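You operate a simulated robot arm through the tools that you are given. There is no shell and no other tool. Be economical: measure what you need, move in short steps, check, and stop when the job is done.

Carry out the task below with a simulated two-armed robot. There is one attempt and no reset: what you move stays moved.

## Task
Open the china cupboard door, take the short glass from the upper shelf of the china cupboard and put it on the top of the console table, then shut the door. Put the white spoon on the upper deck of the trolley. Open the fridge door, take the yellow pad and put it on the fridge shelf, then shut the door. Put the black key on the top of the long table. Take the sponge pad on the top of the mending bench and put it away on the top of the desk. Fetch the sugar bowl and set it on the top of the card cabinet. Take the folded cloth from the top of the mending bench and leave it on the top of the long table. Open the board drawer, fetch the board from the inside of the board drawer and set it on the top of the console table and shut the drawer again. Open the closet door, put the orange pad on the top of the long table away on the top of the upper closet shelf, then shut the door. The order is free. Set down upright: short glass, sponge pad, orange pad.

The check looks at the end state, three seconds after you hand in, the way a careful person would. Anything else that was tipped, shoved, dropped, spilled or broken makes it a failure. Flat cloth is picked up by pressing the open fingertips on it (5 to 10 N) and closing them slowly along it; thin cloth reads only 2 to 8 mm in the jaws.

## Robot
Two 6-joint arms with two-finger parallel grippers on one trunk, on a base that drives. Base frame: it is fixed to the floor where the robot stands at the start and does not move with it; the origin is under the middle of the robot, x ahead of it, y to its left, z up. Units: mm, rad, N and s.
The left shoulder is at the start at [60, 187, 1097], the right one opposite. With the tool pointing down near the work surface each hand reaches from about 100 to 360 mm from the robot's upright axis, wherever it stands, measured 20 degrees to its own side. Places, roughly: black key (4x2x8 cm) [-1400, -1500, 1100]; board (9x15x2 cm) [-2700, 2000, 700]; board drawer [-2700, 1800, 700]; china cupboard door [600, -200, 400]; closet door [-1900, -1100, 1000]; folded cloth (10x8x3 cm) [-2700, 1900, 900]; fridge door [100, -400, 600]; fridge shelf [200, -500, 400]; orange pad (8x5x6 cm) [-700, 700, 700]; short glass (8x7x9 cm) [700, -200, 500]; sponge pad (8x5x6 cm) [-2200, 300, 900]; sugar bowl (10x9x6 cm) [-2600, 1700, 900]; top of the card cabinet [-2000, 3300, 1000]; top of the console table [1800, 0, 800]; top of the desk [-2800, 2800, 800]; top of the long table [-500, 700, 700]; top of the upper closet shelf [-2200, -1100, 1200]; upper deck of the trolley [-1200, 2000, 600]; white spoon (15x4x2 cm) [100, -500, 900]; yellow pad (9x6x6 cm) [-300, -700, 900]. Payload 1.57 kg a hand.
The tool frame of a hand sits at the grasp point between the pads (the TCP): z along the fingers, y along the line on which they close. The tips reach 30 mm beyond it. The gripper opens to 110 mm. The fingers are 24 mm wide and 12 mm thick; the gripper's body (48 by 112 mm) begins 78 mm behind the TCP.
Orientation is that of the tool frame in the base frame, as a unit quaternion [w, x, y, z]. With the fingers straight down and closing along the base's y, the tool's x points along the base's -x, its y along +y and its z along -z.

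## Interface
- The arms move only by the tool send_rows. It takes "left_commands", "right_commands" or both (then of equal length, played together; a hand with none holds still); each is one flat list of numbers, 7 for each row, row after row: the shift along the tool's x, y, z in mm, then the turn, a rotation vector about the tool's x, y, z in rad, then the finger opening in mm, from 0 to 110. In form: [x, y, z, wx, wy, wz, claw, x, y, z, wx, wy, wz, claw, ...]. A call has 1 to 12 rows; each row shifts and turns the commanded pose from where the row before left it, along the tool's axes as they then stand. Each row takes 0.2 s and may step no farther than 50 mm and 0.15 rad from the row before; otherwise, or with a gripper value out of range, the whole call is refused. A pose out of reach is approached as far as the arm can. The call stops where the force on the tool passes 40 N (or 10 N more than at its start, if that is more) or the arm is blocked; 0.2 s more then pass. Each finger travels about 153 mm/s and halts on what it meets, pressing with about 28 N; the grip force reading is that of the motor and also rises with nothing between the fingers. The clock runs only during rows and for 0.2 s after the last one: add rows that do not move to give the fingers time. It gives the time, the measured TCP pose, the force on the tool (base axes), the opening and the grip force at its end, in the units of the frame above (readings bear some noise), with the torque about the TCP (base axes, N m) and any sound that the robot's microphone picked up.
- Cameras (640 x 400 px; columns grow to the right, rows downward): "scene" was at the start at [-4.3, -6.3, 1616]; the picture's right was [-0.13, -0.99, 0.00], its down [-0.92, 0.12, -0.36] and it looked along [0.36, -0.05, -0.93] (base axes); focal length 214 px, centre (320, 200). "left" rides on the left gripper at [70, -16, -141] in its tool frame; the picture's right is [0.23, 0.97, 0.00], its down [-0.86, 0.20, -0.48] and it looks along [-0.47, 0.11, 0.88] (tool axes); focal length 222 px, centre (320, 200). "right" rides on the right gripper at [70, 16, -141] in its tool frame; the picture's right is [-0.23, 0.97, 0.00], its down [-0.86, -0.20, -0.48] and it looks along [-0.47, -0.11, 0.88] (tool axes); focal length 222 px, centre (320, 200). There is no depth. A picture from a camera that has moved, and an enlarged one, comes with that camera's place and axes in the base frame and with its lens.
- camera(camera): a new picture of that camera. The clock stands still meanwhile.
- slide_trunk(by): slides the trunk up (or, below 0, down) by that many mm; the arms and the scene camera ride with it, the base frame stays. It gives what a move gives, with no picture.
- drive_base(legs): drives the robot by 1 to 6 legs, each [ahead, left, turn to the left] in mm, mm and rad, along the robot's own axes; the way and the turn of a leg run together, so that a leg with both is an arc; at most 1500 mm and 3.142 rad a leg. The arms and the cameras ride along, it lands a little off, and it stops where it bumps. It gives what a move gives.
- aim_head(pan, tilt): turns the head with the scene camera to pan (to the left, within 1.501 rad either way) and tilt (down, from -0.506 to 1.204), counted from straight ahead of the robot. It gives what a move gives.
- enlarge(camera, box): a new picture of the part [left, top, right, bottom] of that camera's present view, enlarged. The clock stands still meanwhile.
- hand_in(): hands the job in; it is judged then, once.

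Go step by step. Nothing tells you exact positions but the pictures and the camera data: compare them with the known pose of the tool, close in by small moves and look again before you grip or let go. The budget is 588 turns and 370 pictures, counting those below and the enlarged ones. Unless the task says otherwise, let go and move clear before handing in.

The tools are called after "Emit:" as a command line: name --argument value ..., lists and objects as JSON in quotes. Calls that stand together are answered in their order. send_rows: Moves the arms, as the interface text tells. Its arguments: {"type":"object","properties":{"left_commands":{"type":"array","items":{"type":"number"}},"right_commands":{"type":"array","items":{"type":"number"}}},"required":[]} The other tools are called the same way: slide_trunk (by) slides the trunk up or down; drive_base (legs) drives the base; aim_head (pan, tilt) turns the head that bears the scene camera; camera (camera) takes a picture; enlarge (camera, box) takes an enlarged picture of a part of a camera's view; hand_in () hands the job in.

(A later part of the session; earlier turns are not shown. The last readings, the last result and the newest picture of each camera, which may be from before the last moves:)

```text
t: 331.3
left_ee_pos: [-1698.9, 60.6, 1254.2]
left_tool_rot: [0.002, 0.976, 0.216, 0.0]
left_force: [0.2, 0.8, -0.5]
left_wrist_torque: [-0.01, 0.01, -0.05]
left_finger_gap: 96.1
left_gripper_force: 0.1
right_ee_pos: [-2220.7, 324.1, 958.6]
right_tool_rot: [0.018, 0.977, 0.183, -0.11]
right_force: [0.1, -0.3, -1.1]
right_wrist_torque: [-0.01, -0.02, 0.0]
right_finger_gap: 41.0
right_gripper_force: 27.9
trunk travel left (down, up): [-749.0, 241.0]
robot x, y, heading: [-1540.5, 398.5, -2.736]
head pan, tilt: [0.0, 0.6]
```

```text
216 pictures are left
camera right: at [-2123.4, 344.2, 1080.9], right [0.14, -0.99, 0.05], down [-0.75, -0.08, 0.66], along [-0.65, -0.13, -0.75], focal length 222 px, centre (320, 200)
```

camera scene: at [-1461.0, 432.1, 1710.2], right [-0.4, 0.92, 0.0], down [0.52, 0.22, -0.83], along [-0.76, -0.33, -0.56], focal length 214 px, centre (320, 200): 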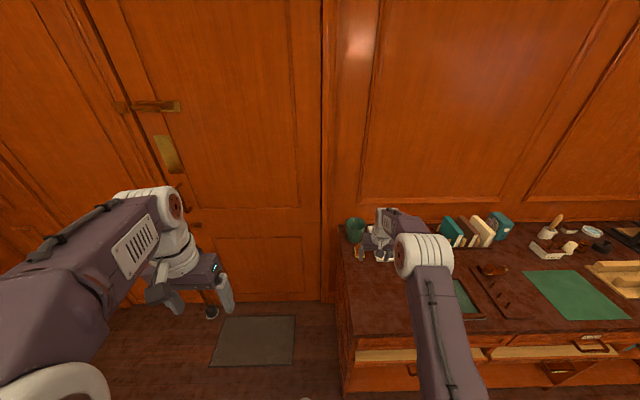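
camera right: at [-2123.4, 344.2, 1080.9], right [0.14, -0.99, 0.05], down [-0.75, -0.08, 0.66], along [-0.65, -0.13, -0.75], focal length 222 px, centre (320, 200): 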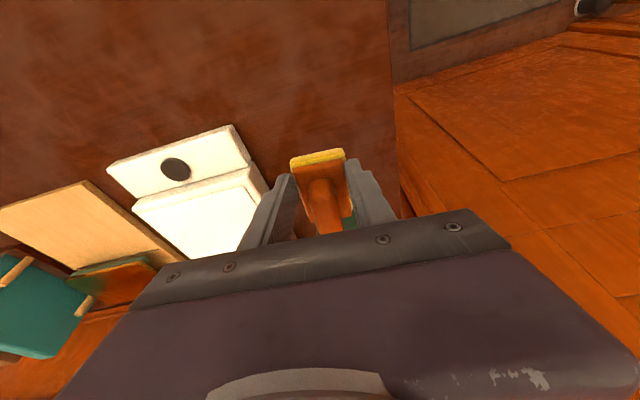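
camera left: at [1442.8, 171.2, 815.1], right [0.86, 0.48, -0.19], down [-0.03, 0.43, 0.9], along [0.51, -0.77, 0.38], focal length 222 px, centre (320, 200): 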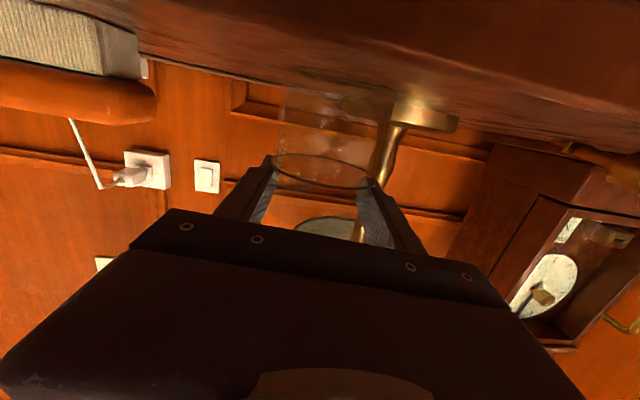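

Held (41 mm). I raise, back off, go along the aisle to the desk end and face the desk.

Emit:
slide_trunk --by 180

Emit:
drive_base --legs '[[-420, 0, 0], [0, -1480, 0], [0, 0, -1.57]]'

Emit:
aim_head --pan 0.3 --tilt 0.65

Emit:
camera --camera "scene"

```text
t: 333.3
left_ee_pos: [-1698.3, 60.1, 1433.1]
left_tool_rot: [0.002, 0.977, 0.215, -0.001]
left_force: [-0.3, -0.2, 0.1]
left_wrist_torque: [0.01, 0.02, 0.05]
left_finger_gap: 95.8
left_gripper_force: 0.1
right_ee_pos: [-2221.9, 324.3, 1139.1]
right_tool_rot: [0.018, 0.977, 0.183, -0.11]
right_force: [0.5, 0.2, -1.2]
right_wrist_torque: [0.0, -0.02, 0.0]
right_finger_gap: 41.1
right_gripper_force: 28.1
trunk travel left (down, up): [-929.0, 61.0]
robot x, y, heading: [-1540.8, 397.9, -2.734]
head pan, tilt: [0.0, 0.6]
```

```text
t: 346.7
left_ee_pos: [-2056.1, 2091.6, 1433.1]
left_tool_rot: [0.001, 0.832, -0.555, -0.002]
left_force: [-0.5, -0.6, 0.0]
left_wrist_torque: [0.03, 0.05, 0.01]
left_finger_gap: 96.0
left_gripper_force: 0.3
right_ee_pos: [-1771.8, 2603.5, 1138.9]
right_tool_rot: [-0.068, 0.808, -0.578, -0.09]
right_force: [-0.2, 0.6, -0.5]
right_wrist_torque: [-0.04, -0.01, 0.01]
right_finger_gap: 41.3
right_gripper_force: 28.0
trunk travel left (down, up): [-929.0, 61.0]
robot x, y, heading: [-1726.1, 1923.2, 1.936]
head pan, tilt: [0.0, 0.6]
```

```text
t: 347.5
left_ee_pos: [-2056.1, 2092.4, 1433.2]
left_tool_rot: [0.002, 0.832, -0.555, -0.002]
left_force: [0.2, 0.6, 0.1]
left_wrist_torque: [-0.04, -0.01, -0.03]
left_finger_gap: 96.1
left_gripper_force: 0.0
right_ee_pos: [-1772.0, 2603.2, 1138.9]
right_tool_rot: [-0.067, 0.808, -0.578, -0.09]
right_force: [-1.0, 0.1, -0.3]
right_wrist_torque: [0.0, 0.0, -0.01]
right_finger_gap: 40.8
right_gripper_force: 28.1
trunk travel left (down, up): [-929.0, 61.0]
robot x, y, heading: [-1723.7, 1922.2, 1.942]
head pan, tilt: [0.3, 0.649]
```

```text
215 pictures are left
camera scene: at [-1757.3, 1934.3, 1860.8], right [0.79, 0.62, 0.0], down [0.37, -0.48, -0.8], along [-0.49, 0.63, -0.6], focal length 214 px, centre (320, 200)
```

scene: 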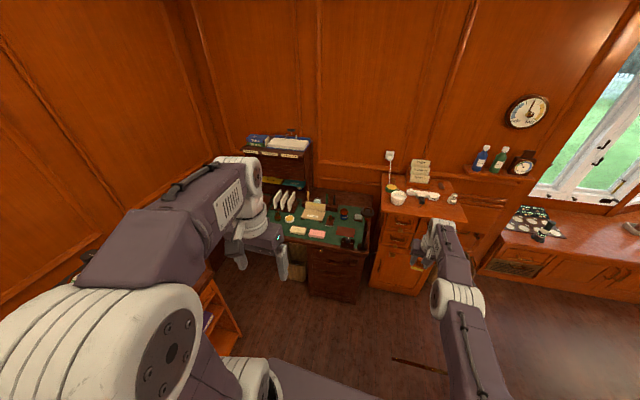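

Emit:
enlarge --camera "scene" --box '[270, 180, 390, 265]'

```text
4.71 times, centred on (330, 222) of scene
camera zoom: at [-1757.3, 1934.3, 1860.8], right [0.79, 0.62, 0.0], down [0.37, -0.48, -0.8], along [-0.49, 0.63, -0.6], focal length 1009 px, centre (273, 94)
```

zoom: 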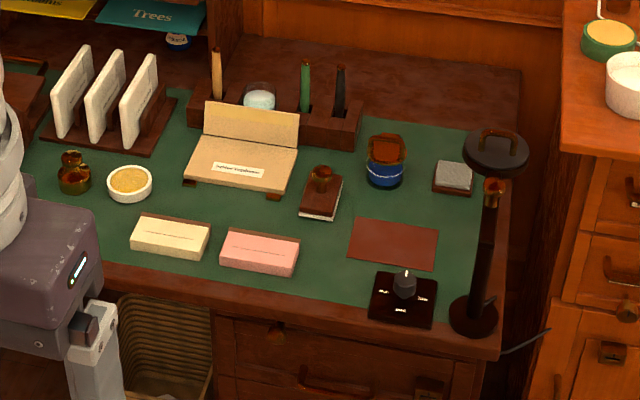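

A free gap is between the pink box and the leather mat on the desk, around e=3495,f=1021 → (-2345,2800). I drive left and ahead toward it.

Emit:
drive_base --legs '[[0, 0, 0.04], [0, 439, 0], [300, 0, 0]]'

Emit:
camera --camera "right"

Emit:
aim_head --pan -0.1 --tilt 0.75

Emit:
camera --camera "scene"

```text
t: 352.2
left_ee_pos: [-2586.2, 2174.7, 1434.2]
left_tool_rot: [0.0, 0.843, -0.538, -0.003]
left_force: [0.4, -0.5, 0.0]
left_wrist_torque: [0.02, 0.0, 0.0]
left_finger_gap: 96.1
left_gripper_force: 0.1
right_ee_pos: [-2321.2, 2698.6, 1141.3]
right_tool_rot: [-0.067, 0.82, -0.561, -0.092]
right_force: [0.1, -0.9, 0.4]
right_wrist_torque: [-0.01, 0.01, 0.01]
right_finger_gap: 40.9
right_gripper_force: 27.7
trunk travel left (down, up): [-929.0, 61.0]
robot x, y, heading: [-2251.9, 2017.7, 1.97]
head pan, tilt: [0.3, 0.649]
```

```text
213 pictures are left
camera right: at [-2303.0, 2599.9, 1262.3], right [-0.99, -0.14, 0.05], down [-0.08, 0.75, 0.66], along [-0.13, 0.65, -0.75], focal length 222 px, centre (320, 200)
```

right: 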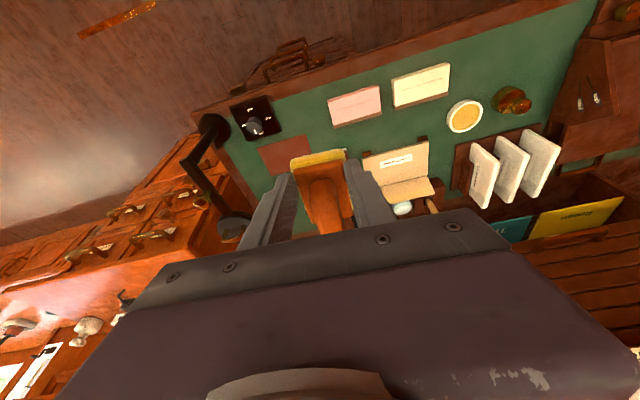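

```text
t: 353.1
left_ee_pos: [-2587.1, 2178.7, 1433.8]
left_tool_rot: [0.001, 0.843, -0.538, -0.001]
left_force: [-0.6, -0.2, 0.9]
left_wrist_torque: [0.0, 0.01, -0.02]
left_finger_gap: 96.0
left_gripper_force: 0.0
right_ee_pos: [-2323.0, 2701.0, 1137.9]
right_tool_rot: [-0.066, 0.82, -0.561, -0.091]
right_force: [0.7, 0.0, -1.0]
right_wrist_torque: [-0.03, 0.03, 0.02]
right_finger_gap: 40.8
right_gripper_force: 27.8
trunk travel left (down, up): [-929.0, 61.0]
robot x, y, heading: [-2250.4, 2018.7, 1.975]
head pan, tilt: [-0.099, 0.75]
```

```text
212 pictures are left
camera scene: at [-2250.9, 2045.8, 1852.2], right [0.95, 0.3, 0.0], down [0.21, -0.65, -0.73], along [-0.22, 0.7, -0.68], focal length 214 px, centre (320, 200)
```

scene: 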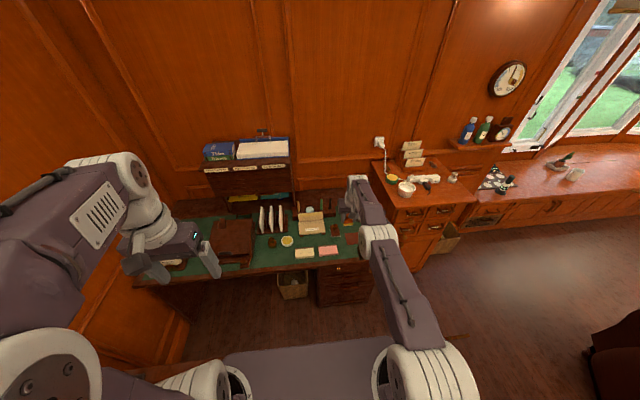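

Desk top is z≈765. I drive 83 ahead, 26 right, and lower the trunk 295.

Emit:
drive_base --legs '[[83, -26, 0]]'

Emit:
slide_trunk --by -270

Emit:
camera --camera "right"

Emit:
camera --camera "scene"

```text
t: 354.2
left_ee_pos: [-2594.7, 2253.0, 1434.8]
left_tool_rot: [-0.001, 0.843, -0.538, -0.005]
left_force: [0.6, -1.4, 0.3]
left_wrist_torque: [0.11, 0.03, 0.03]
left_finger_gap: 96.0
left_gripper_force: 0.0
right_ee_pos: [-2332.2, 2778.6, 1144.0]
right_tool_rot: [-0.068, 0.82, -0.561, -0.094]
right_force: [0.1, -1.0, -1.4]
right_wrist_torque: [0.04, 0.02, 0.02]
right_finger_gap: 40.7
right_gripper_force: 28.1
trunk travel left (down, up): [-929.0, 61.0]
robot x, y, heading: [-2260.6, 2106.2, 1.977]
head pan, tilt: [-0.099, 0.75]
```

```text
t: 356.9
left_ee_pos: [-2596.2, 2261.8, 1164.6]
left_tool_rot: [0.001, 0.843, -0.538, -0.001]
left_force: [0.9, -0.5, 0.0]
left_wrist_torque: [0.0, 0.02, 0.0]
left_finger_gap: 95.8
left_gripper_force: 0.0
right_ee_pos: [-2332.9, 2786.6, 868.6]
right_tool_rot: [-0.065, 0.82, -0.562, -0.09]
right_force: [0.6, 0.5, -1.4]
right_wrist_torque: [0.05, -0.04, 0.0]
right_finger_gap: 40.8
right_gripper_force: 27.9
trunk travel left (down, up): [-659.0, 331.0]
robot x, y, heading: [-2257.3, 2103.7, 1.973]
head pan, tilt: [-0.099, 0.75]
```

```text
211 pictures are left
camera right: at [-2313.7, 2688.0, 991.2], right [-0.99, -0.15, 0.05], down [-0.08, 0.75, 0.66], along [-0.13, 0.65, -0.75], focal length 222 px, centre (320, 200)
```

right: 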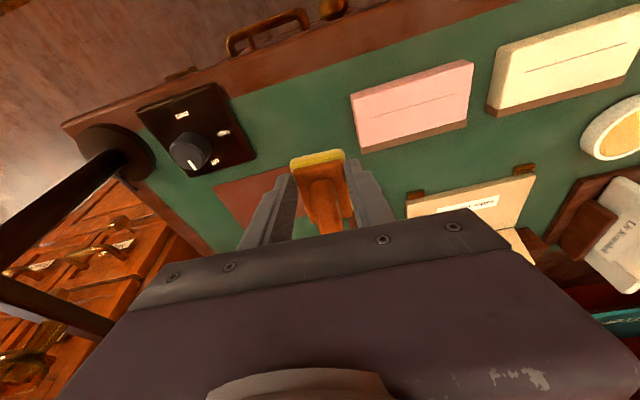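

```text
210 pictures are left
camera scene: at [-2259.7, 2130.4, 1582.3], right [0.95, 0.3, 0.0], down [0.21, -0.65, -0.73], along [-0.22, 0.7, -0.68], focal length 214 px, centre (320, 200)
```

scene: 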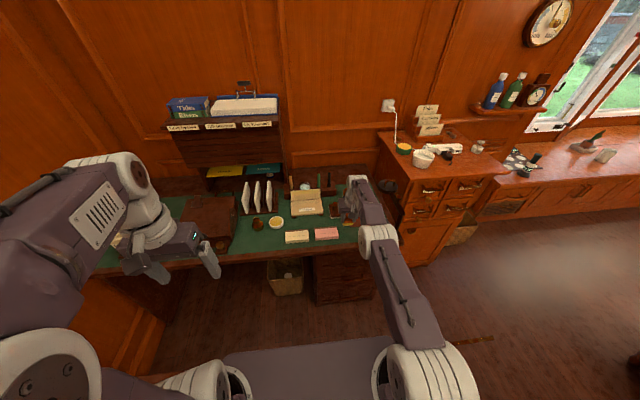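

Aligned on the free green area. I lower 48, then small arm steps to contact.

Emit:
slide_trunk --by -45

Emit:
send_rows --right_commands '[1, 0, 5, 0, 0, 0, 35, 1, 0, 5, 0, 0, 0, 35, 1, 0, 5, 0, 0, 0, 35, 1, 0, 5, 0, 0, 0, 35, 1, 0, 5, 0, 0, 0, 35, 1, 0, 5, 0, 0, 0, 35]'

Emit:
camera --camera "right"

```text
t: 357.8
left_ee_pos: [-2595.3, 2263.0, 1118.6]
left_tool_rot: [0.001, 0.843, -0.538, -0.002]
left_force: [0.7, 0.7, -0.5]
left_wrist_torque: [0.01, -0.02, -0.01]
left_finger_gap: 96.0
left_gripper_force: 0.0
right_ee_pos: [-2332.1, 2787.4, 823.6]
right_tool_rot: [-0.066, 0.819, -0.563, -0.09]
right_force: [0.7, 0.3, 0.3]
right_wrist_torque: [-0.03, -0.02, -0.01]
right_finger_gap: 41.0
right_gripper_force: 28.1
trunk travel left (down, up): [-614.0, 376.0]
robot x, y, heading: [-2258.3, 2104.2, 1.977]
head pan, tilt: [-0.099, 0.75]
```

```text
t: 359.2
left_ee_pos: [-2595.7, 2257.8, 1119.0]
left_tool_rot: [-0.001, 0.843, -0.538, -0.002]
left_force: [-0.3, 0.4, -0.1]
left_wrist_torque: [0.0, 0.05, 0.0]
left_finger_gap: 95.7
left_gripper_force: 0.0
right_ee_pos: [-2333.5, 2783.2, 800.5]
right_tool_rot: [-0.069, 0.819, -0.561, -0.096]
right_force: [-0.4, 0.1, 24.5]
right_wrist_torque: [0.66, 0.11, 0.03]
right_finger_gap: 41.0
right_gripper_force: 27.7
right hand out of reach, approached as far as the arm can: row 6
trunk travel left (down, up): [-614.0, 376.0]
robot x, y, heading: [-2259.4, 2103.4, 1.977]
head pan, tilt: [-0.099, 0.75]
```

```text
209 pictures are left
camera right: at [-2312.6, 2684.3, 920.1], right [-0.99, -0.15, 0.05], down [-0.08, 0.74, 0.67], along [-0.13, 0.66, -0.74], focal length 222 px, centre (320, 200)
```

right: 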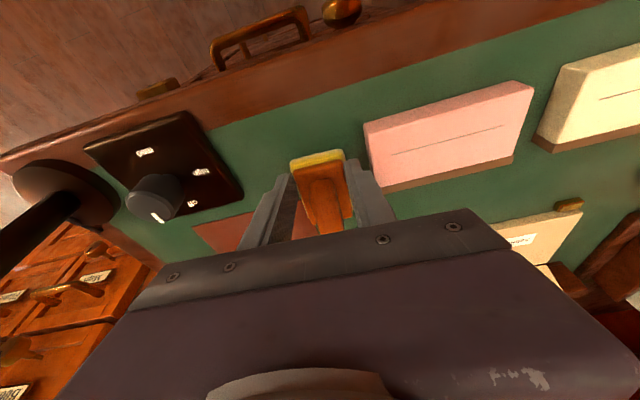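

Contact (24 N). I open only slightly (pink box is near) and retract.

Emit:
send_rows --right_commands '[0, 0, -2, 0, 0, 0, 41, 0, 0, 0, 0, 0, 0, 45, 0, 0, 0, 0, 0, 0, 50, 0, 0, 0, 0, 0, 0, 50, 0, 0, -20, 0, 0, 0, 50, 0, 0, -30, 0, 0, 0, 50, 0, 0, -40, 0, 0, 0, 50]'

Emit:
camera --camera "right"

```text
t: 360.8
left_ee_pos: [-2596.0, 2263.1, 1119.3]
left_tool_rot: [0.0, 0.843, -0.538, -0.002]
left_force: [0.1, 0.8, -0.4]
left_wrist_torque: [0.0, -0.01, 0.02]
left_finger_gap: 96.0
left_gripper_force: 0.0
right_ee_pos: [-2332.3, 2783.2, 884.5]
right_tool_rot: [-0.065, 0.82, -0.562, -0.091]
right_force: [0.0, 0.2, 0.2]
right_wrist_torque: [0.01, -0.01, 0.02]
right_finger_gap: 50.1
right_gripper_force: 0.0
right hand out of reach, approached as far as the arm can: row 5, 6, 7
trunk travel left (down, up): [-614.0, 376.0]
robot x, y, heading: [-2258.1, 2105.6, 1.974]
head pan, tilt: [-0.099, 0.75]
```

```text
208 pictures are left
camera right: at [-2312.2, 2684.2, 1006.3], right [-0.99, -0.15, 0.05], down [-0.08, 0.75, 0.66], along [-0.13, 0.65, -0.75], focal length 222 px, centre (320, 200)
```

right: 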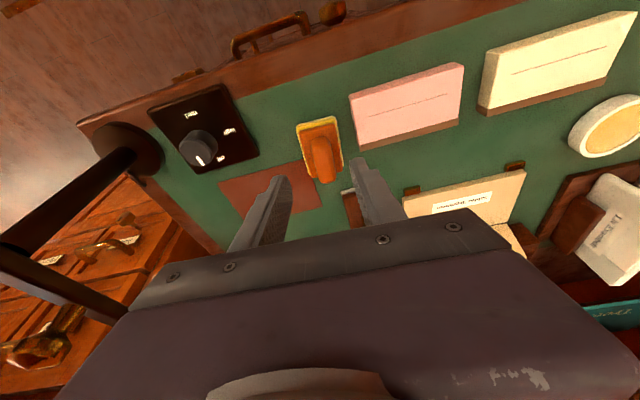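

The sponge pad stands on the desk. Next the board drawer: back off, turn to face the bench.

Emit:
slide_trunk --by 120

Emit:
drive_base --legs '[[-330, 0, 0], [0, -300, 0], [0, 0, 1.57]]'

Emit:
aim_head --pan 0 --tilt 0.7

Emit:
camera --camera "scene"

```text
t: 362.3
left_ee_pos: [-2596.1, 2263.5, 1239.2]
left_tool_rot: [0.001, 0.843, -0.537, -0.002]
left_force: [-0.3, -0.3, -0.4]
left_wrist_torque: [-0.04, 0.03, 0.01]
left_finger_gap: 95.9
left_gripper_force: 0.1
right_ee_pos: [-2330.7, 2782.6, 1002.6]
right_tool_rot: [-0.065, 0.82, -0.562, -0.091]
right_force: [-0.4, 0.0, 0.4]
right_wrist_torque: [0.0, -0.04, 0.0]
right_finger_gap: 50.3
right_gripper_force: 0.0
trunk travel left (down, up): [-734.0, 256.0]
robot x, y, heading: [-2256.0, 2107.3, 1.978]
head pan, tilt: [-0.099, 0.75]
```

```text
t: 369.9
left_ee_pos: [-2013.7, 1587.4, 1238.7]
left_tool_rot: [0.002, 0.979, 0.203, -0.001]
left_force: [0.4, 0.4, 0.8]
left_wrist_torque: [-0.03, 0.01, 0.0]
left_finger_gap: 96.1
left_gripper_force: 0.1
right_ee_pos: [-2525.6, 1866.2, 1003.1]
right_tool_rot: [0.017, 0.979, 0.17, -0.11]
right_force: [-0.3, -0.1, 0.1]
right_wrist_torque: [0.02, -0.01, 0.01]
right_finger_gap: 50.2
right_gripper_force: 0.1
trunk travel left (down, up): [-734.0, 256.0]
robot x, y, heading: [-1849.5, 1921.4, -2.759]
head pan, tilt: [-0.099, 0.75]
```

```text
t: 370.6
left_ee_pos: [-2012.6, 1587.1, 1238.7]
left_tool_rot: [0.002, 0.979, 0.203, 0.0]
left_force: [-0.3, -0.1, 0.7]
left_wrist_torque: [0.0, 0.0, 0.0]
left_finger_gap: 96.2
left_gripper_force: 0.2
right_ee_pos: [-2524.7, 1864.8, 1002.5]
right_tool_rot: [0.016, 0.979, 0.17, -0.11]
right_force: [0.1, -0.5, -0.7]
right_wrist_torque: [-0.03, 0.04, 0.01]
right_finger_gap: 50.1
right_gripper_force: 0.1
trunk travel left (down, up): [-734.0, 256.0]
robot x, y, heading: [-1846.6, 1921.7, -2.768]
head pan, tilt: [0.0, 0.7]
```

```text
207 pictures are left
camera scene: at [-1870.2, 1911.2, 1661.5], right [-0.37, 0.93, 0.0], down [0.6, 0.24, -0.76], along [-0.71, -0.28, -0.64], focal length 214 px, centre (320, 200)
```

scene: 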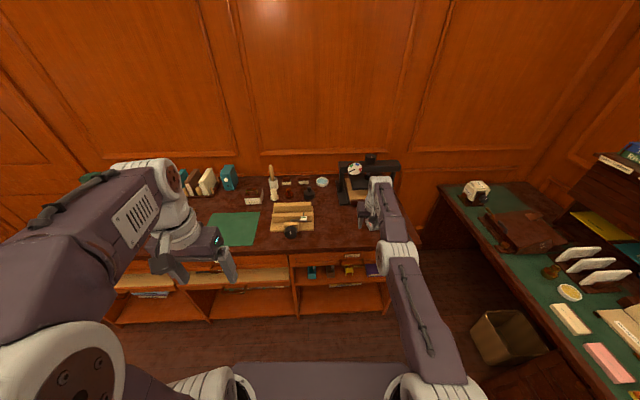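

I prepare the right hand to grip the drawer's horizontal bar: retract and raise, pitch forward, then roll 90°.

Emit:
send_rows --right_commands '[35, 0, -35, 0, 0, 0, 50, 35, 0, -35, 0, 0, 0, 80, 35, 0, -35, 0, 0, 0, 80, 30, 0, -35, 0, 0, 0, 80]'

Emit:
send_rows --right_commands '[0, 0, 0, 0, -0.14, 0, 80, 0, 0, 0, 0, -0.14, 0, 80, 0, 0, 0, 0, -0.14, 0, 80, 0, 0, 0, 0, -0.14, 0, 80, 0, 0, 0, 0, -0.14, 0, 80, 0, 0, 0, 0, -0.14, 0, 80, 0, 0, 0, 0, -0.14, 0, 80, 0, 0, 0, 0, -0.14, 0, 80, 0, 0, 0, 0, -0.14, 0, 80, 0, 0, 0, 0, -0.11, 0, 80]'

Emit:
send_rows --right_commands '[0, 0, 0, 0, 0, 0.1428, 80, 0, 0, 0, 0, 0, 0.1428, 80, 0, 0, 0, 0, 0, 0.1428, 80, 0, 0, 0, 0, 0, 0.1428, 80, 0, 0, 0, 0, 0, 0.1428, 80, 0, 0, 0, 0, 0, 0.1428, 80, 0, 0, 0, 0, 0, 0.1428, 80, 0, 0, 0, 0, 0, 0.1428, 80, 0, 0, 0, 0, 0, 0.1428, 80, 0, 0, 0, 0, 0, 0.1428, 80, 0, 0, 0, 0, 0, 0.1428, 80]'

Emit:
camera --camera "right"

```text
t: 371.6
left_ee_pos: [-2012.8, 1586.7, 1239.9]
left_tool_rot: [0.002, 0.979, 0.203, -0.002]
left_force: [0.5, -0.9, -0.1]
left_wrist_torque: [-0.05, -0.01, 0.02]
left_finger_gap: 96.0
left_gripper_force: 0.1
right_ee_pos: [-2498.5, 1871.7, 1140.0]
right_tool_rot: [0.017, 0.979, 0.169, -0.11]
right_force: [0.6, -0.2, 0.9]
right_wrist_torque: [-0.05, -0.01, 0.02]
right_finger_gap: 79.9
right_gripper_force: 0.0
right hand out of reach, approached as far as the arm can: row 1, 2, 3, 4
trunk travel left (down, up): [-734.0, 256.0]
robot x, y, heading: [-1844.6, 1916.3, -2.763]
head pan, tilt: [0.0, 0.7]
```

```text
t: 373.8
left_ee_pos: [-2012.4, 1587.1, 1238.4]
left_tool_rot: [0.002, 0.979, 0.203, -0.001]
left_force: [0.2, -0.5, 0.4]
left_wrist_torque: [-0.03, 0.01, 0.04]
left_finger_gap: 96.3
left_gripper_force: 0.1
right_ee_pos: [-2703.0, 1793.3, 1216.9]
right_tool_rot: [0.115, 0.705, 0.121, -0.689]
right_force: [-0.3, -0.5, -0.1]
right_wrist_torque: [0.0, 0.0, 0.04]
right_finger_gap: 79.8
right_gripper_force: 0.1
right hand out of reach, approached as far as the arm can: row 1, 2, 3, 4, 5, 6, 7, 8, 9
trunk travel left (down, up): [-734.0, 256.0]
robot x, y, heading: [-1844.1, 1920.1, -2.763]
head pan, tilt: [0.0, 0.7]
```

```text
t: 376.2
left_ee_pos: [-2014.5, 1586.9, 1238.1]
left_tool_rot: [0.001, 0.979, 0.203, 0.0]
left_force: [-0.7, -1.0, -0.3]
left_wrist_torque: [0.01, 0.01, -0.02]
left_finger_gap: 95.9
left_gripper_force: 0.1
right_ee_pos: [-2702.8, 1796.1, 1218.2]
right_tool_rot: [0.554, 0.593, -0.385, -0.439]
right_force: [1.2, 0.2, -0.8]
right_wrist_torque: [0.02, 0.01, 0.02]
right_finger_gap: 79.9
right_gripper_force: 0.0
right hand out of reach, approached as far as the arm can: row 1
trunk travel left (down, up): [-734.0, 256.0]
robot x, y, heading: [-1849.5, 1919.4, -2.766]
head pan, tilt: [0.0, 0.7]
```

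```text
206 pictures are left
camera right: at [-2547.4, 1774.6, 1228.1], right [-0.04, 0.13, 0.99], down [0.18, 0.98, -0.12], along [-0.98, 0.17, -0.07], focal length 222 px, centre (320, 200)
```

right: 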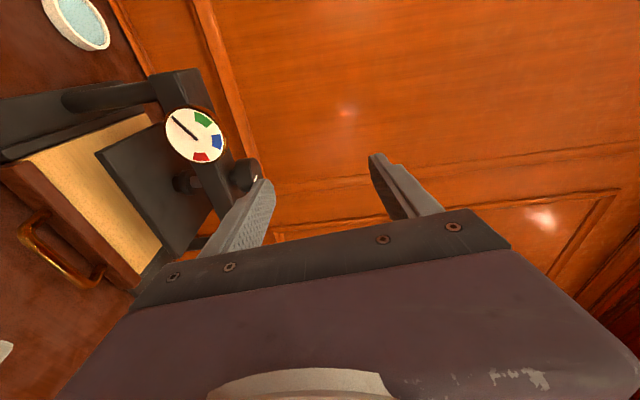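

The hand is horizontal with the bar-grip roll. I retract it and back away so it clears the bench edge before lowering.

Emit:
send_rows --right_commands '[0, 0, -40, 0, 0, 0, 80, 0, 0, -40, 0, 0, 0, 80, 0, 0, -40, 0, 0, 0, 80, 0, 0, -40, 0, 0, 0, 80, 0, 0, -40, 0, 0, 0, 80]'

Emit:
drive_base --legs '[[-110, 0, 0.045]]'

Emit:
camera --camera "scene"

```text
t: 377.4
left_ee_pos: [-2013.3, 1586.9, 1238.7]
left_tool_rot: [0.002, 0.979, 0.202, 0.0]
left_force: [0.5, -0.3, 0.2]
left_wrist_torque: [0.02, -0.01, 0.02]
left_finger_gap: 96.3
left_gripper_force: 0.1
right_ee_pos: [-2702.3, 1796.6, 1219.2]
right_tool_rot: [0.554, 0.593, -0.384, -0.439]
right_force: [-0.7, -0.7, -0.7]
right_wrist_torque: [0.01, 0.0, 0.01]
right_finger_gap: 79.6
right_gripper_force: 0.1
right hand out of reach, approached as far as the arm can: row 1, 2, 3, 4, 5
trunk travel left (down, up): [-734.0, 256.0]
robot x, y, heading: [-1846.2, 1924.3, -2.766]
head pan, tilt: [0.0, 0.7]
```

```text
t: 378.6
left_ee_pos: [-1898.7, 1621.3, 1237.6]
left_tool_rot: [0.002, 0.975, 0.223, -0.001]
left_force: [0.8, -0.4, -0.1]
left_wrist_torque: [-0.01, -0.01, 0.02]
left_finger_gap: 95.9
left_gripper_force: 0.1
right_ee_pos: [-2596.8, 1800.9, 1217.5]
right_tool_rot: [0.563, 0.601, -0.372, -0.428]
right_force: [-1.0, 0.2, 0.0]
right_wrist_torque: [-0.01, 0.02, -0.01]
right_finger_gap: 79.7
right_gripper_force: 0.0
trunk travel left (down, up): [-734.0, 256.0]
robot x, y, heading: [-1744.7, 1964.7, -2.711]
head pan, tilt: [0.0, 0.7]
```

```text
205 pictures are left
camera scene: at [-1770.5, 1952.2, 1661.4], right [-0.41, 0.91, 0.0], down [0.59, 0.26, -0.76], along [-0.7, -0.31, -0.64], focal length 214 px, centre (320, 200)
```

scene: 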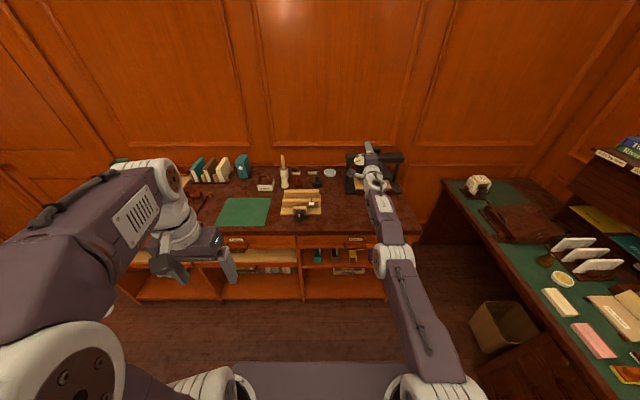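

The rolled pose cannot retract, so I'll restore the right hand to pointing down and use the left hand (fingers down, straddling the bar) for the drawer instead.

Emit:
send_rows --right_commands '[0, 0, 0, 0, 0, -0.1428, 80, 0, 0, 0, 0, 0, -0.1428, 80, 0, 0, 0, 0, 0, -0.1428, 80, 0, 0, 0, 0, 0, -0.1428, 80, 0, 0, 0, 0, 0, -0.1428, 80, 0, 0, 0, 0, 0, -0.1428, 80, 0, 0, 0, 0, 0, -0.1428, 80, 0, 0, 0, 0, 0, -0.1428, 80, 0, 0, 0, 0, 0, -0.1428, 80, 0, 0, 0, 0, 0, -0.1428, 80, 0, 0, 0, 0, 0, -0.1428, 80]'

Emit:
send_rows --right_commands '[0, 0, 0, 0, 0.1428, 0, 80, 0, 0, 0, 0, 0.1428, 0, 80, 0, 0, 0, 0, 0.1428, 0, 80, 0, 0, 0, 0, 0.1428, 0, 80, 0, 0, 0, 0, 0.1428, 0, 80, 0, 0, 0, 0, 0.1428, 0, 80, 0, 0, 0, 0, 0.1428, 0, 80, 0, 0, 0, 0, 0.1428, 0, 80, 0, 0, 0, 0, 0.1428, 0, 80, 0, 0, 0, 0, 0.1428, 0, 80, 0, 0, 0, 0, 0.1428, 0, 80]'

Emit:
send_rows --right_commands '[40, 0, 0, 0, 0, 0, 80, 40, 0, 0, 0, 0, 0, 80, 40, 0, 0, 0, 0, 0, 80, 40, 0, 0, 0, 0, 0, 80]'

```text
t: 381.0
left_ee_pos: [-1899.3, 1622.6, 1237.9]
left_tool_rot: [0.002, 0.975, 0.223, -0.001]
left_force: [0.3, -0.2, -0.3]
left_wrist_torque: [0.0, 0.03, 0.01]
left_finger_gap: 95.8
left_gripper_force: 0.1
right_ee_pos: [-2596.4, 1801.6, 1217.7]
right_tool_rot: [-0.093, -0.688, -0.163, 0.701]
right_force: [0.5, -0.6, 0.1]
right_wrist_torque: [-0.01, -0.05, -0.03]
right_finger_gap: 79.7
right_gripper_force: 0.0
trunk travel left (down, up): [-734.0, 256.0]
robot x, y, heading: [-1744.6, 1962.6, -2.715]
head pan, tilt: [0.0, 0.7]
```

```text
t: 383.4
left_ee_pos: [-1898.8, 1623.0, 1238.2]
left_tool_rot: [0.003, 0.975, 0.223, 0.0]
left_force: [-1.0, 0.4, -0.1]
left_wrist_torque: [0.0, -0.03, -0.01]
left_finger_gap: 95.7
left_gripper_force: 0.1
right_ee_pos: [-2355.6, 1880.3, 1143.9]
right_tool_rot: [-0.039, 0.981, 0.183, -0.054]
right_force: [0.3, -1.2, 0.3]
right_wrist_torque: [0.02, -0.01, 0.03]
right_finger_gap: 79.9
right_gripper_force: 0.1
right hand out of reach, approached as far as the arm can: row 2, 3, 4, 5, 6, 7, 8, 9, 10, 11
trunk travel left (down, up): [-734.0, 256.0]
robot x, y, heading: [-1745.5, 1963.9, -2.717]
head pan, tilt: [0.0, 0.7]
```

```text
t: 384.4
left_ee_pos: [-1896.6, 1623.6, 1238.6]
left_tool_rot: [0.001, 0.975, 0.223, -0.001]
left_force: [0.7, 0.3, 0.7]
left_wrist_torque: [-0.01, 0.0, 0.02]
left_finger_gap: 95.9
left_gripper_force: 0.1
right_ee_pos: [-2204.5, 1939.8, 1129.7]
right_tool_rot: [-0.037, 0.981, 0.184, -0.058]
right_force: [0.6, 0.3, -0.2]
right_wrist_torque: [-0.03, 0.07, -0.01]
right_finger_gap: 80.1
right_gripper_force: 0.1
trunk travel left (down, up): [-734.0, 256.0]
robot x, y, heading: [-1747.2, 1960.3, -2.712]
head pan, tilt: [0.0, 0.7]
```

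I level the right tool and retract it, and yaw the left hand 90° so its fingers can straddle the drawer bar.

Emit:
send_rows --right_commands '[40, 0, 0, -0.094, 0.1, 0, 80, 40, 0, 0, 0, 0, 0, 80, 40, 0, 0, 0, 0, 0, 80, 40, 0, 0, 0, 0, 0, 80, 40, 0, 0, 0, 0, 0, 80, 20, 0, 0, 0, 0, 0, 80, 0, 0, 0, 0, 0, 0, 80, 0, 0, 0, 0, 0, 0, 80, 0, 0, 0, 0, 0, 0, 80, 0, 0, 0, 0, 0, 0, 80, 0, 0, 0, 0, 0, 0, 80]' --left_commands '[0, 0, 0, 0, 0, 0.1428, 80, 0, 0, 0, 0, 0, 0.1428, 80, 0, 0, 0, 0, 0, 0.1428, 80, 0, 0, 0, 0, 0, 0.1428, 80, 0, 0, 0, 0, 0, 0.1428, 80, 0, 0, 0, 0, 0, 0.1428, 80, 0, 0, 0, 0, 0, 0.1428, 80, 0, 0, 0, 0, 0, 0.1428, 80, 0, 0, 0, 0, 0, 0.1428, 80, 0, 0, 0, 0, 0, 0.1428, 80, 0, 0, 0, 0, 0, 0.1428, 80]'

Emit:
drive_base --legs '[[0, -330, 0]]'

Emit:
camera --camera "left"

Emit:
camera --camera "scene"

```text
t: 386.8
left_ee_pos: [-1898.7, 1623.5, 1239.8]
left_tool_rot: [0.001, 0.847, -0.532, 0.002]
left_force: [-0.1, 0.7, 0.1]
left_wrist_torque: [0.02, 0.0, 0.0]
left_finger_gap: 80.1
left_gripper_force: 0.1
right_ee_pos: [-2010.9, 2013.9, 1119.7]
right_tool_rot: [-0.002, 0.983, 0.185, 0.003]
right_force: [-0.3, -0.5, 0.1]
right_wrist_torque: [0.01, 0.01, 0.05]
right_finger_gap: 79.9
right_gripper_force: 0.2
right hand out of reach, approached as far as the arm can: row 6
trunk travel left (down, up): [-734.0, 256.0]
robot x, y, heading: [-1744.0, 1963.6, -2.723]
head pan, tilt: [0.0, 0.7]
```

```text
t: 388.9
left_ee_pos: [-2033.4, 1923.5, 1238.0]
left_tool_rot: [0.0, 0.848, -0.53, 0.0]
left_force: [1.0, 0.4, 0.1]
left_wrist_torque: [-0.02, 0.01, 0.02]
left_finger_gap: 79.9
left_gripper_force: 0.1
right_ee_pos: [-2146.3, 2312.7, 1120.2]
right_tool_rot: [-0.003, 0.983, 0.186, 0.003]
right_force: [-0.6, -0.6, 0.3]
right_wrist_torque: [0.03, 0.0, 0.0]
right_finger_gap: 80.0
right_gripper_force: 0.1
trunk travel left (down, up): [-734.0, 256.0]
robot x, y, heading: [-1884.8, 2265.1, -2.72]
head pan, tilt: [0.0, 0.7]
```

```text
204 pictures are left
camera left: at [-1988.8, 1867.4, 1378.4], right [-0.78, -0.63, 0.0], down [-0.55, 0.68, 0.48], along [-0.3, 0.37, -0.88], focal length 222 px, centre (320, 200)
```

left: 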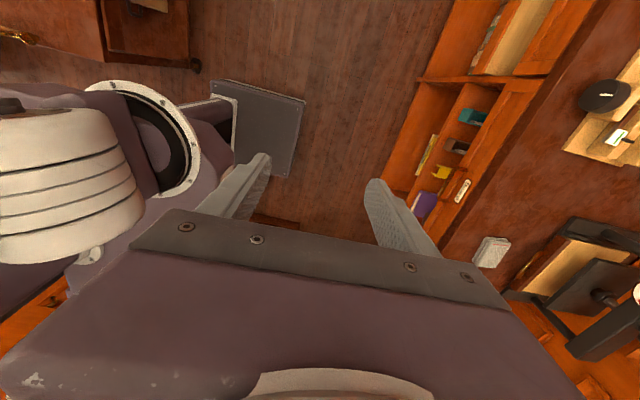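

```text
203 pictures are left
camera scene: at [-1904.1, 2252.4, 1661.5], right [-0.41, 0.91, 0.0], down [0.59, 0.27, -0.76], along [-0.7, -0.31, -0.64], focal length 214 px, centre (320, 200)
```

scene: 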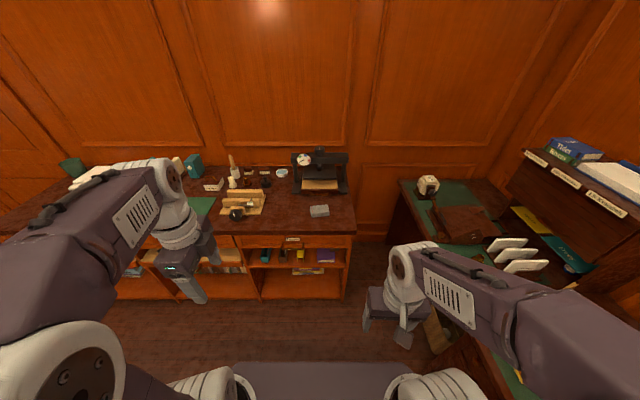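

Emit:
enlarge --camera "scene" --box '[220, 190, 370, 300]'

```text
3.64 times, centred on (295, 245) of scene
camera zoom: at [-1904.1, 2252.4, 1661.5], right [-0.41, 0.91, 0.0], down [0.59, 0.27, -0.76], along [-0.7, -0.31, -0.64], focal length 780 px, centre (411, 36)
```

zoom: 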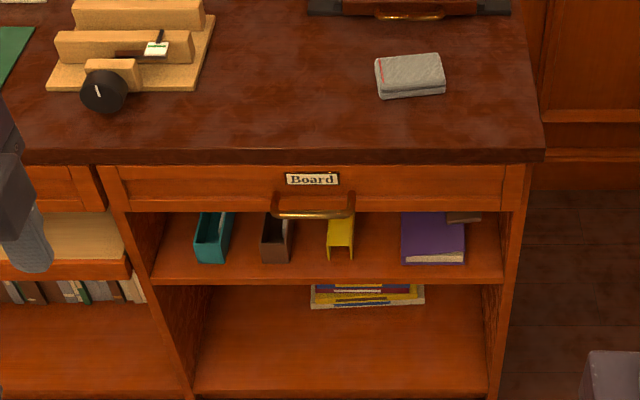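

Handle bar: about s=1468, n=2716, z≈762 (→ x≈-2470, y≈1846). I tilt the left hand 0.3 rad toward the bench, position in front and lower.

Emit:
send_rows --left_commands '[0, 0, 0, -0.1, 0, 0, 40, 0, 0, 0, -0.1, 0, 0, 40, 0, 0, 0, -0.1, 0, 0, 30]'

Emit:
drive_base --legs '[[250, -118, 0.01]]'

Emit:
slide_trunk --by -330

Emit:
camera --camera "left"

Emit:
camera --camera "scene"

```text
t: 389.8
left_ee_pos: [-2062.2, 1894.1, 1236.0]
left_tool_rot: [0.128, 0.838, -0.525, -0.078]
left_force: [-0.2, -0.7, 0.4]
left_wrist_torque: [0.0, -0.04, -0.02]
left_finger_gap: 29.7
left_gripper_force: 0.1
left hand out of reach, approached as far as the arm can: row 2, 3
right_ee_pos: [-2146.8, 2312.6, 1119.9]
right_tool_rot: [-0.002, 0.983, 0.186, 0.003]
right_force: [-0.4, 0.2, 0.3]
right_wrist_torque: [0.03, -0.02, 0.03]
right_finger_gap: 79.8
right_gripper_force: 0.0
trunk travel left (down, up): [-734.0, 256.0]
robot x, y, heading: [-1879.1, 2259.9, -2.72]
head pan, tilt: [0.0, 0.7]
```

```text
t: 391.7
left_ee_pos: [-2332.1, 1896.9, 1237.8]
left_tool_rot: [0.128, 0.841, -0.52, -0.078]
left_force: [-0.7, -0.5, -0.2]
left_wrist_torque: [-0.01, 0.01, -0.02]
left_finger_gap: 29.8
left_gripper_force: 0.1
right_ee_pos: [-2421.0, 2315.2, 1120.5]
right_tool_rot: [-0.002, 0.982, 0.191, 0.003]
right_force: [0.5, -0.6, -0.6]
right_wrist_torque: [0.0, 0.03, 0.03]
right_finger_gap: 80.1
right_gripper_force: 0.0
trunk travel left (down, up): [-734.0, 256.0]
robot x, y, heading: [-2160.0, 2269.5, -2.703]
head pan, tilt: [0.0, 0.7]
```

```text
t: 394.9
left_ee_pos: [-2334.8, 1898.1, 906.4]
left_tool_rot: [0.128, 0.841, -0.52, -0.078]
left_force: [-0.4, 0.0, 0.2]
left_wrist_torque: [0.0, 0.03, 0.0]
left_finger_gap: 30.0
left_gripper_force: 0.1
right_ee_pos: [-2422.1, 2314.2, 790.7]
right_tool_rot: [-0.002, 0.982, 0.191, 0.003]
right_force: [-0.2, -0.1, -0.1]
right_wrist_torque: [-0.02, 0.0, 0.0]
right_finger_gap: 79.9
right_gripper_force: 0.1
trunk travel left (down, up): [-404.0, 586.0]
robot x, y, heading: [-2159.7, 2268.4, -2.706]
head pan, tilt: [0.0, 0.7]
```

```text
201 pictures are left
camera left: at [-2252.8, 1861.1, 1035.1], right [-0.73, -0.62, 0.29], down [-0.43, 0.74, 0.51], along [-0.53, 0.25, -0.81], focal length 222 px, centre (320, 200)
```

left: 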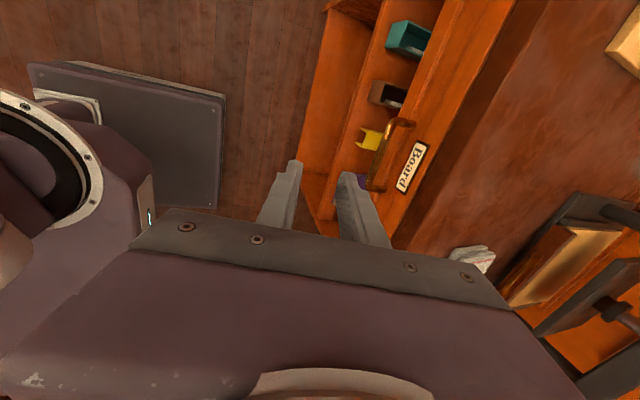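

```text
200 pictures are left
camera scene: at [-2180.3, 2257.5, 1331.5], right [-0.42, 0.91, 0.0], down [0.58, 0.27, -0.77], along [-0.69, -0.32, -0.64], focal length 214 px, centre (320, 200)
```

scene: 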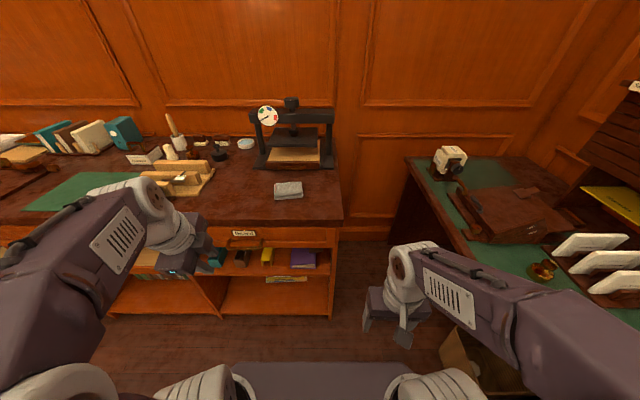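

Bar located at s≈1480, n≈2703, z≈755. I drive ahead 140 and lower 80, staying above the bar.

Emit:
drive_base --legs '[[138, 0, 0]]'

Emit:
slide_trunk --by -75

Emit:
camera --camera "left"

```text
t: 396.2
left_ee_pos: [-2459.5, 1839.3, 905.7]
left_tool_rot: [0.128, 0.841, -0.52, -0.077]
left_force: [-0.3, -0.2, -0.7]
left_wrist_torque: [-0.01, -0.03, -0.01]
left_finger_gap: 30.1
left_gripper_force: 0.0
right_ee_pos: [-2546.8, 2257.5, 789.8]
right_tool_rot: [-0.003, 0.982, 0.191, 0.004]
right_force: [-0.2, 0.4, -0.3]
right_wrist_torque: [0.01, -0.04, -0.05]
right_finger_gap: 79.8
right_gripper_force: 0.1
trunk travel left (down, up): [-404.0, 586.0]
robot x, y, heading: [-2283.3, 2212.0, -2.709]
head pan, tilt: [0.0, 0.7]
```

```text
t: 397.4
left_ee_pos: [-2459.1, 1840.7, 830.2]
left_tool_rot: [0.129, 0.841, -0.519, -0.077]
left_force: [0.0, 0.1, 0.6]
left_wrist_torque: [-0.01, 0.02, -0.03]
left_finger_gap: 30.1
left_gripper_force: 0.1
right_ee_pos: [-2545.3, 2258.1, 715.9]
right_tool_rot: [-0.002, 0.982, 0.191, 0.003]
right_force: [-0.4, 0.0, 0.7]
right_wrist_torque: [0.01, 0.01, 0.02]
right_finger_gap: 80.1
right_gripper_force: 0.1
trunk travel left (down, up): [-329.0, 661.0]
robot x, y, heading: [-2284.5, 2210.1, -2.706]
head pan, tilt: [0.0, 0.7]
```

```text
199 pictures are left
camera left: at [-2376.6, 1803.7, 960.2], right [-0.73, -0.62, 0.29], down [-0.43, 0.74, 0.51], along [-0.53, 0.25, -0.81], focal length 222 px, centre (320, 200)
```

left: 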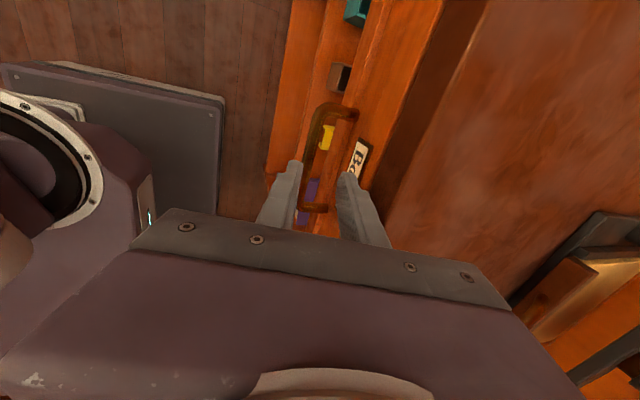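

The bar sits between the finger lines (bar s≈1468, face ≈1500). I lower 55 so the fingers straddle it.

Emit:
slide_trunk --by -55

Emit:
camera --camera "left"

```text
t: 398.3
left_ee_pos: [-2459.0, 1838.8, 776.3]
left_tool_rot: [0.127, 0.841, -0.52, -0.077]
left_force: [-0.2, 1.0, -0.2]
left_wrist_torque: [0.02, -0.01, -0.03]
left_finger_gap: 30.0
left_gripper_force: 0.1
right_ee_pos: [-2545.1, 2256.7, 659.4]
right_tool_rot: [-0.002, 0.982, 0.191, 0.003]
right_force: [-1.2, -0.1, -0.8]
right_wrist_torque: [-0.01, 0.01, -0.03]
right_finger_gap: 80.0
right_gripper_force: 0.1
trunk travel left (down, up): [-274.0, 716.0]
robot x, y, heading: [-2281.2, 2209.1, -2.706]
head pan, tilt: [0.0, 0.7]
```

```text
198 pictures are left
camera left: at [-2376.7, 1803.7, 905.1], right [-0.73, -0.62, 0.29], down [-0.43, 0.74, 0.51], along [-0.53, 0.25, -0.81], focal length 222 px, centre (320, 200)
```

left: 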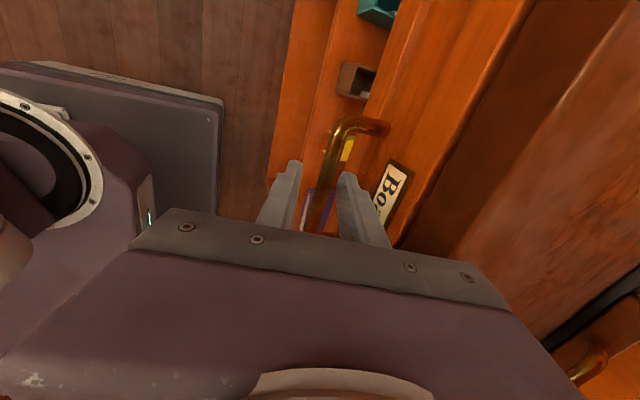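

The bar runs between the fingers. I close.

Emit:
send_rows --left_commands '[0, 0, 0, 0, 0, 0, 20, 0, 0, 0, 0, 0, 0, 8, 0, 0, 0, 0, 0, 0, 0, 0, 0, 0, 0, 0, 0, 0, 0, 0, 0, 0, 0, 0, 0]'

```text
t: 399.5
left_ee_pos: [-2458.5, 1841.0, 776.7]
left_tool_rot: [0.128, 0.841, -0.52, -0.077]
left_force: [0.6, -0.9, 5.0]
left_wrist_torque: [-0.35, -0.07, -0.63]
left_finger_gap: 12.9
left_gripper_force: 30.0
right_ee_pos: [-2545.9, 2256.9, 660.9]
right_tool_rot: [-0.001, 0.982, 0.191, 0.004]
right_force: [0.5, -0.6, 0.6]
right_wrist_torque: [0.02, -0.06, -0.02]
right_finger_gap: 79.7
right_gripper_force: 0.1
trunk travel left (down, up): [-274.0, 716.0]
robot x, y, heading: [-2285.7, 2210.3, -2.708]
head pan, tilt: [0.0, 0.7]
```

Gripped. I pull the drawer by driving back.

Emit:
drive_base --legs '[[-100, 0, 0], [-100, 0, 0]]'

Emit:
camera --camera "scene"

```text
t: 401.4
left_ee_pos: [-2274.3, 1922.9, 776.8]
left_tool_rot: [0.129, 0.841, -0.519, -0.079]
left_force: [5.3, -11.3, 9.7]
left_wrist_torque: [-0.49, -0.08, -0.55]
left_finger_gap: 13.1
left_gripper_force: 30.0
right_ee_pos: [-2363.6, 2340.9, 660.7]
right_tool_rot: [-0.002, 0.982, 0.191, 0.002]
right_force: [0.0, 0.3, 0.1]
right_wrist_torque: [-0.01, 0.01, -0.01]
right_finger_gap: 79.9
right_gripper_force: 0.0
trunk travel left (down, up): [-274.0, 716.0]
robot x, y, heading: [-2101.7, 2294.9, -2.704]
head pan, tilt: [0.0, 0.7]
```

```text
197 pictures are left
camera scene: at [-2121.0, 2283.4, 1201.5], right [-0.42, 0.91, 0.0], down [0.58, 0.27, -0.77], along [-0.69, -0.32, -0.64], focal length 214 px, centre (320, 200)
```

scene: 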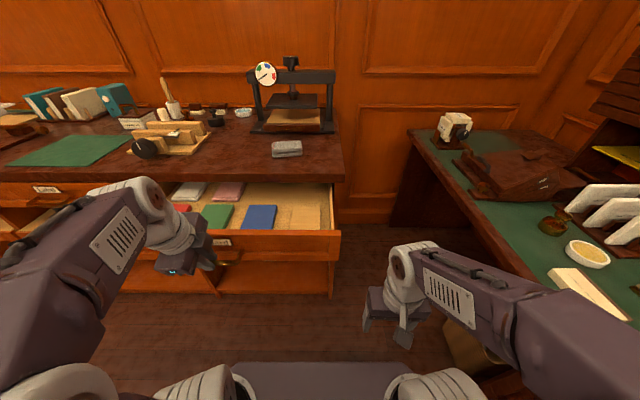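

Emit:
enlarge --camera "scene" --box '[150, 150, 350, 290]'

```text
2.86 times, centred on (250, 220) of scene
camera zoom: at [-2121.0, 2283.4, 1201.5], right [-0.42, 0.91, 0.0], down [0.58, 0.27, -0.77], along [-0.69, -0.32, -0.64], focal length 613 px, centre (520, 143)
```

zoom: 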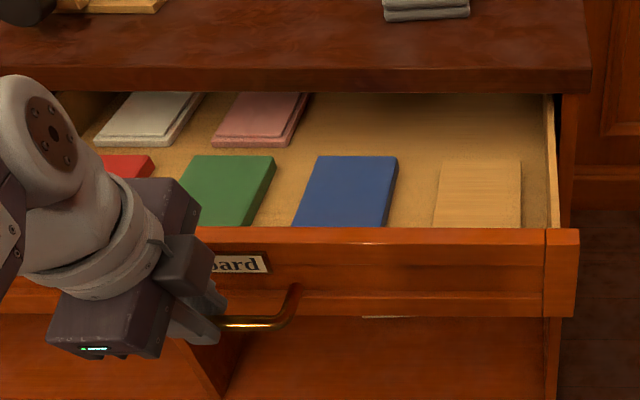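

The plain wooden board lies at the drawer's right side. I pull the drawer another 60 mm.

Emit:
drive_base --legs '[[-60, 0, 0]]'

Emit:
send_rows --left_commands '[0, 0, 0, 0, 0, 0, 20, 0, 0, 0, 0, 0, 0, 30, 0, 0, 0, 0, 0, 0, 30]'

Emit:
slide_trunk --by 150

Emit:
camera --camera "scene"

```text
t: 402.4
left_ee_pos: [-2220.6, 1948.4, 776.1]
left_tool_rot: [0.129, 0.841, -0.519, -0.077]
left_force: [3.9, -7.7, 3.5]
left_wrist_torque: [-0.63, -0.15, -0.55]
left_finger_gap: 13.1
left_gripper_force: 29.6
right_ee_pos: [-2308.3, 2366.6, 660.0]
right_tool_rot: [-0.003, 0.982, 0.191, 0.003]
right_force: [0.5, 0.8, -0.7]
right_wrist_torque: [0.01, 0.02, 0.0]
right_finger_gap: 80.0
right_gripper_force: 0.0
trunk travel left (down, up): [-274.0, 716.0]
robot x, y, heading: [-2050.3, 2321.5, -2.708]
head pan, tilt: [0.0, 0.7]
```

```text
t: 403.2
left_ee_pos: [-2220.2, 1949.8, 776.6]
left_tool_rot: [0.128, 0.841, -0.519, -0.078]
left_force: [0.2, 0.5, -0.7]
left_wrist_torque: [0.0, -0.01, 0.0]
left_finger_gap: 29.8
left_gripper_force: 0.0
right_ee_pos: [-2309.2, 2367.7, 660.5]
right_tool_rot: [-0.002, 0.981, 0.192, 0.003]
right_force: [-0.4, 0.2, -0.1]
right_wrist_torque: [0.0, 0.01, -0.02]
right_finger_gap: 79.9
right_gripper_force: 0.0
trunk travel left (down, up): [-274.0, 716.0]
robot x, y, heading: [-2043.0, 2320.3, -2.706]
head pan, tilt: [0.0, 0.7]
```

```text
t: 404.9
left_ee_pos: [-2221.6, 1950.1, 926.6]
left_tool_rot: [0.129, 0.841, -0.519, -0.077]
left_force: [-0.2, 0.1, 0.0]
left_wrist_torque: [-0.02, -0.03, 0.01]
left_finger_gap: 30.2
left_gripper_force: 0.0
right_ee_pos: [-2309.4, 2366.9, 810.3]
right_tool_rot: [-0.003, 0.981, 0.192, 0.004]
right_force: [0.0, 0.5, -0.9]
right_wrist_torque: [-0.02, 0.0, -0.01]
right_finger_gap: 80.0
right_gripper_force: 0.1
trunk travel left (down, up): [-424.0, 566.0]
robot x, y, heading: [-2045.6, 2318.1, -2.704]
head pan, tilt: [0.0, 0.7]
```

```text
195 pictures are left
camera scene: at [-2067.3, 2309.8, 1351.4], right [-0.42, 0.91, 0.0], down [0.58, 0.27, -0.76], along [-0.69, -0.32, -0.64], focal length 214 px, centre (320, 200)
```

scene: 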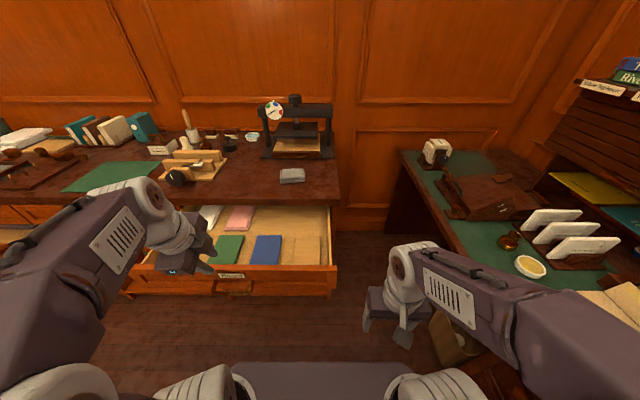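

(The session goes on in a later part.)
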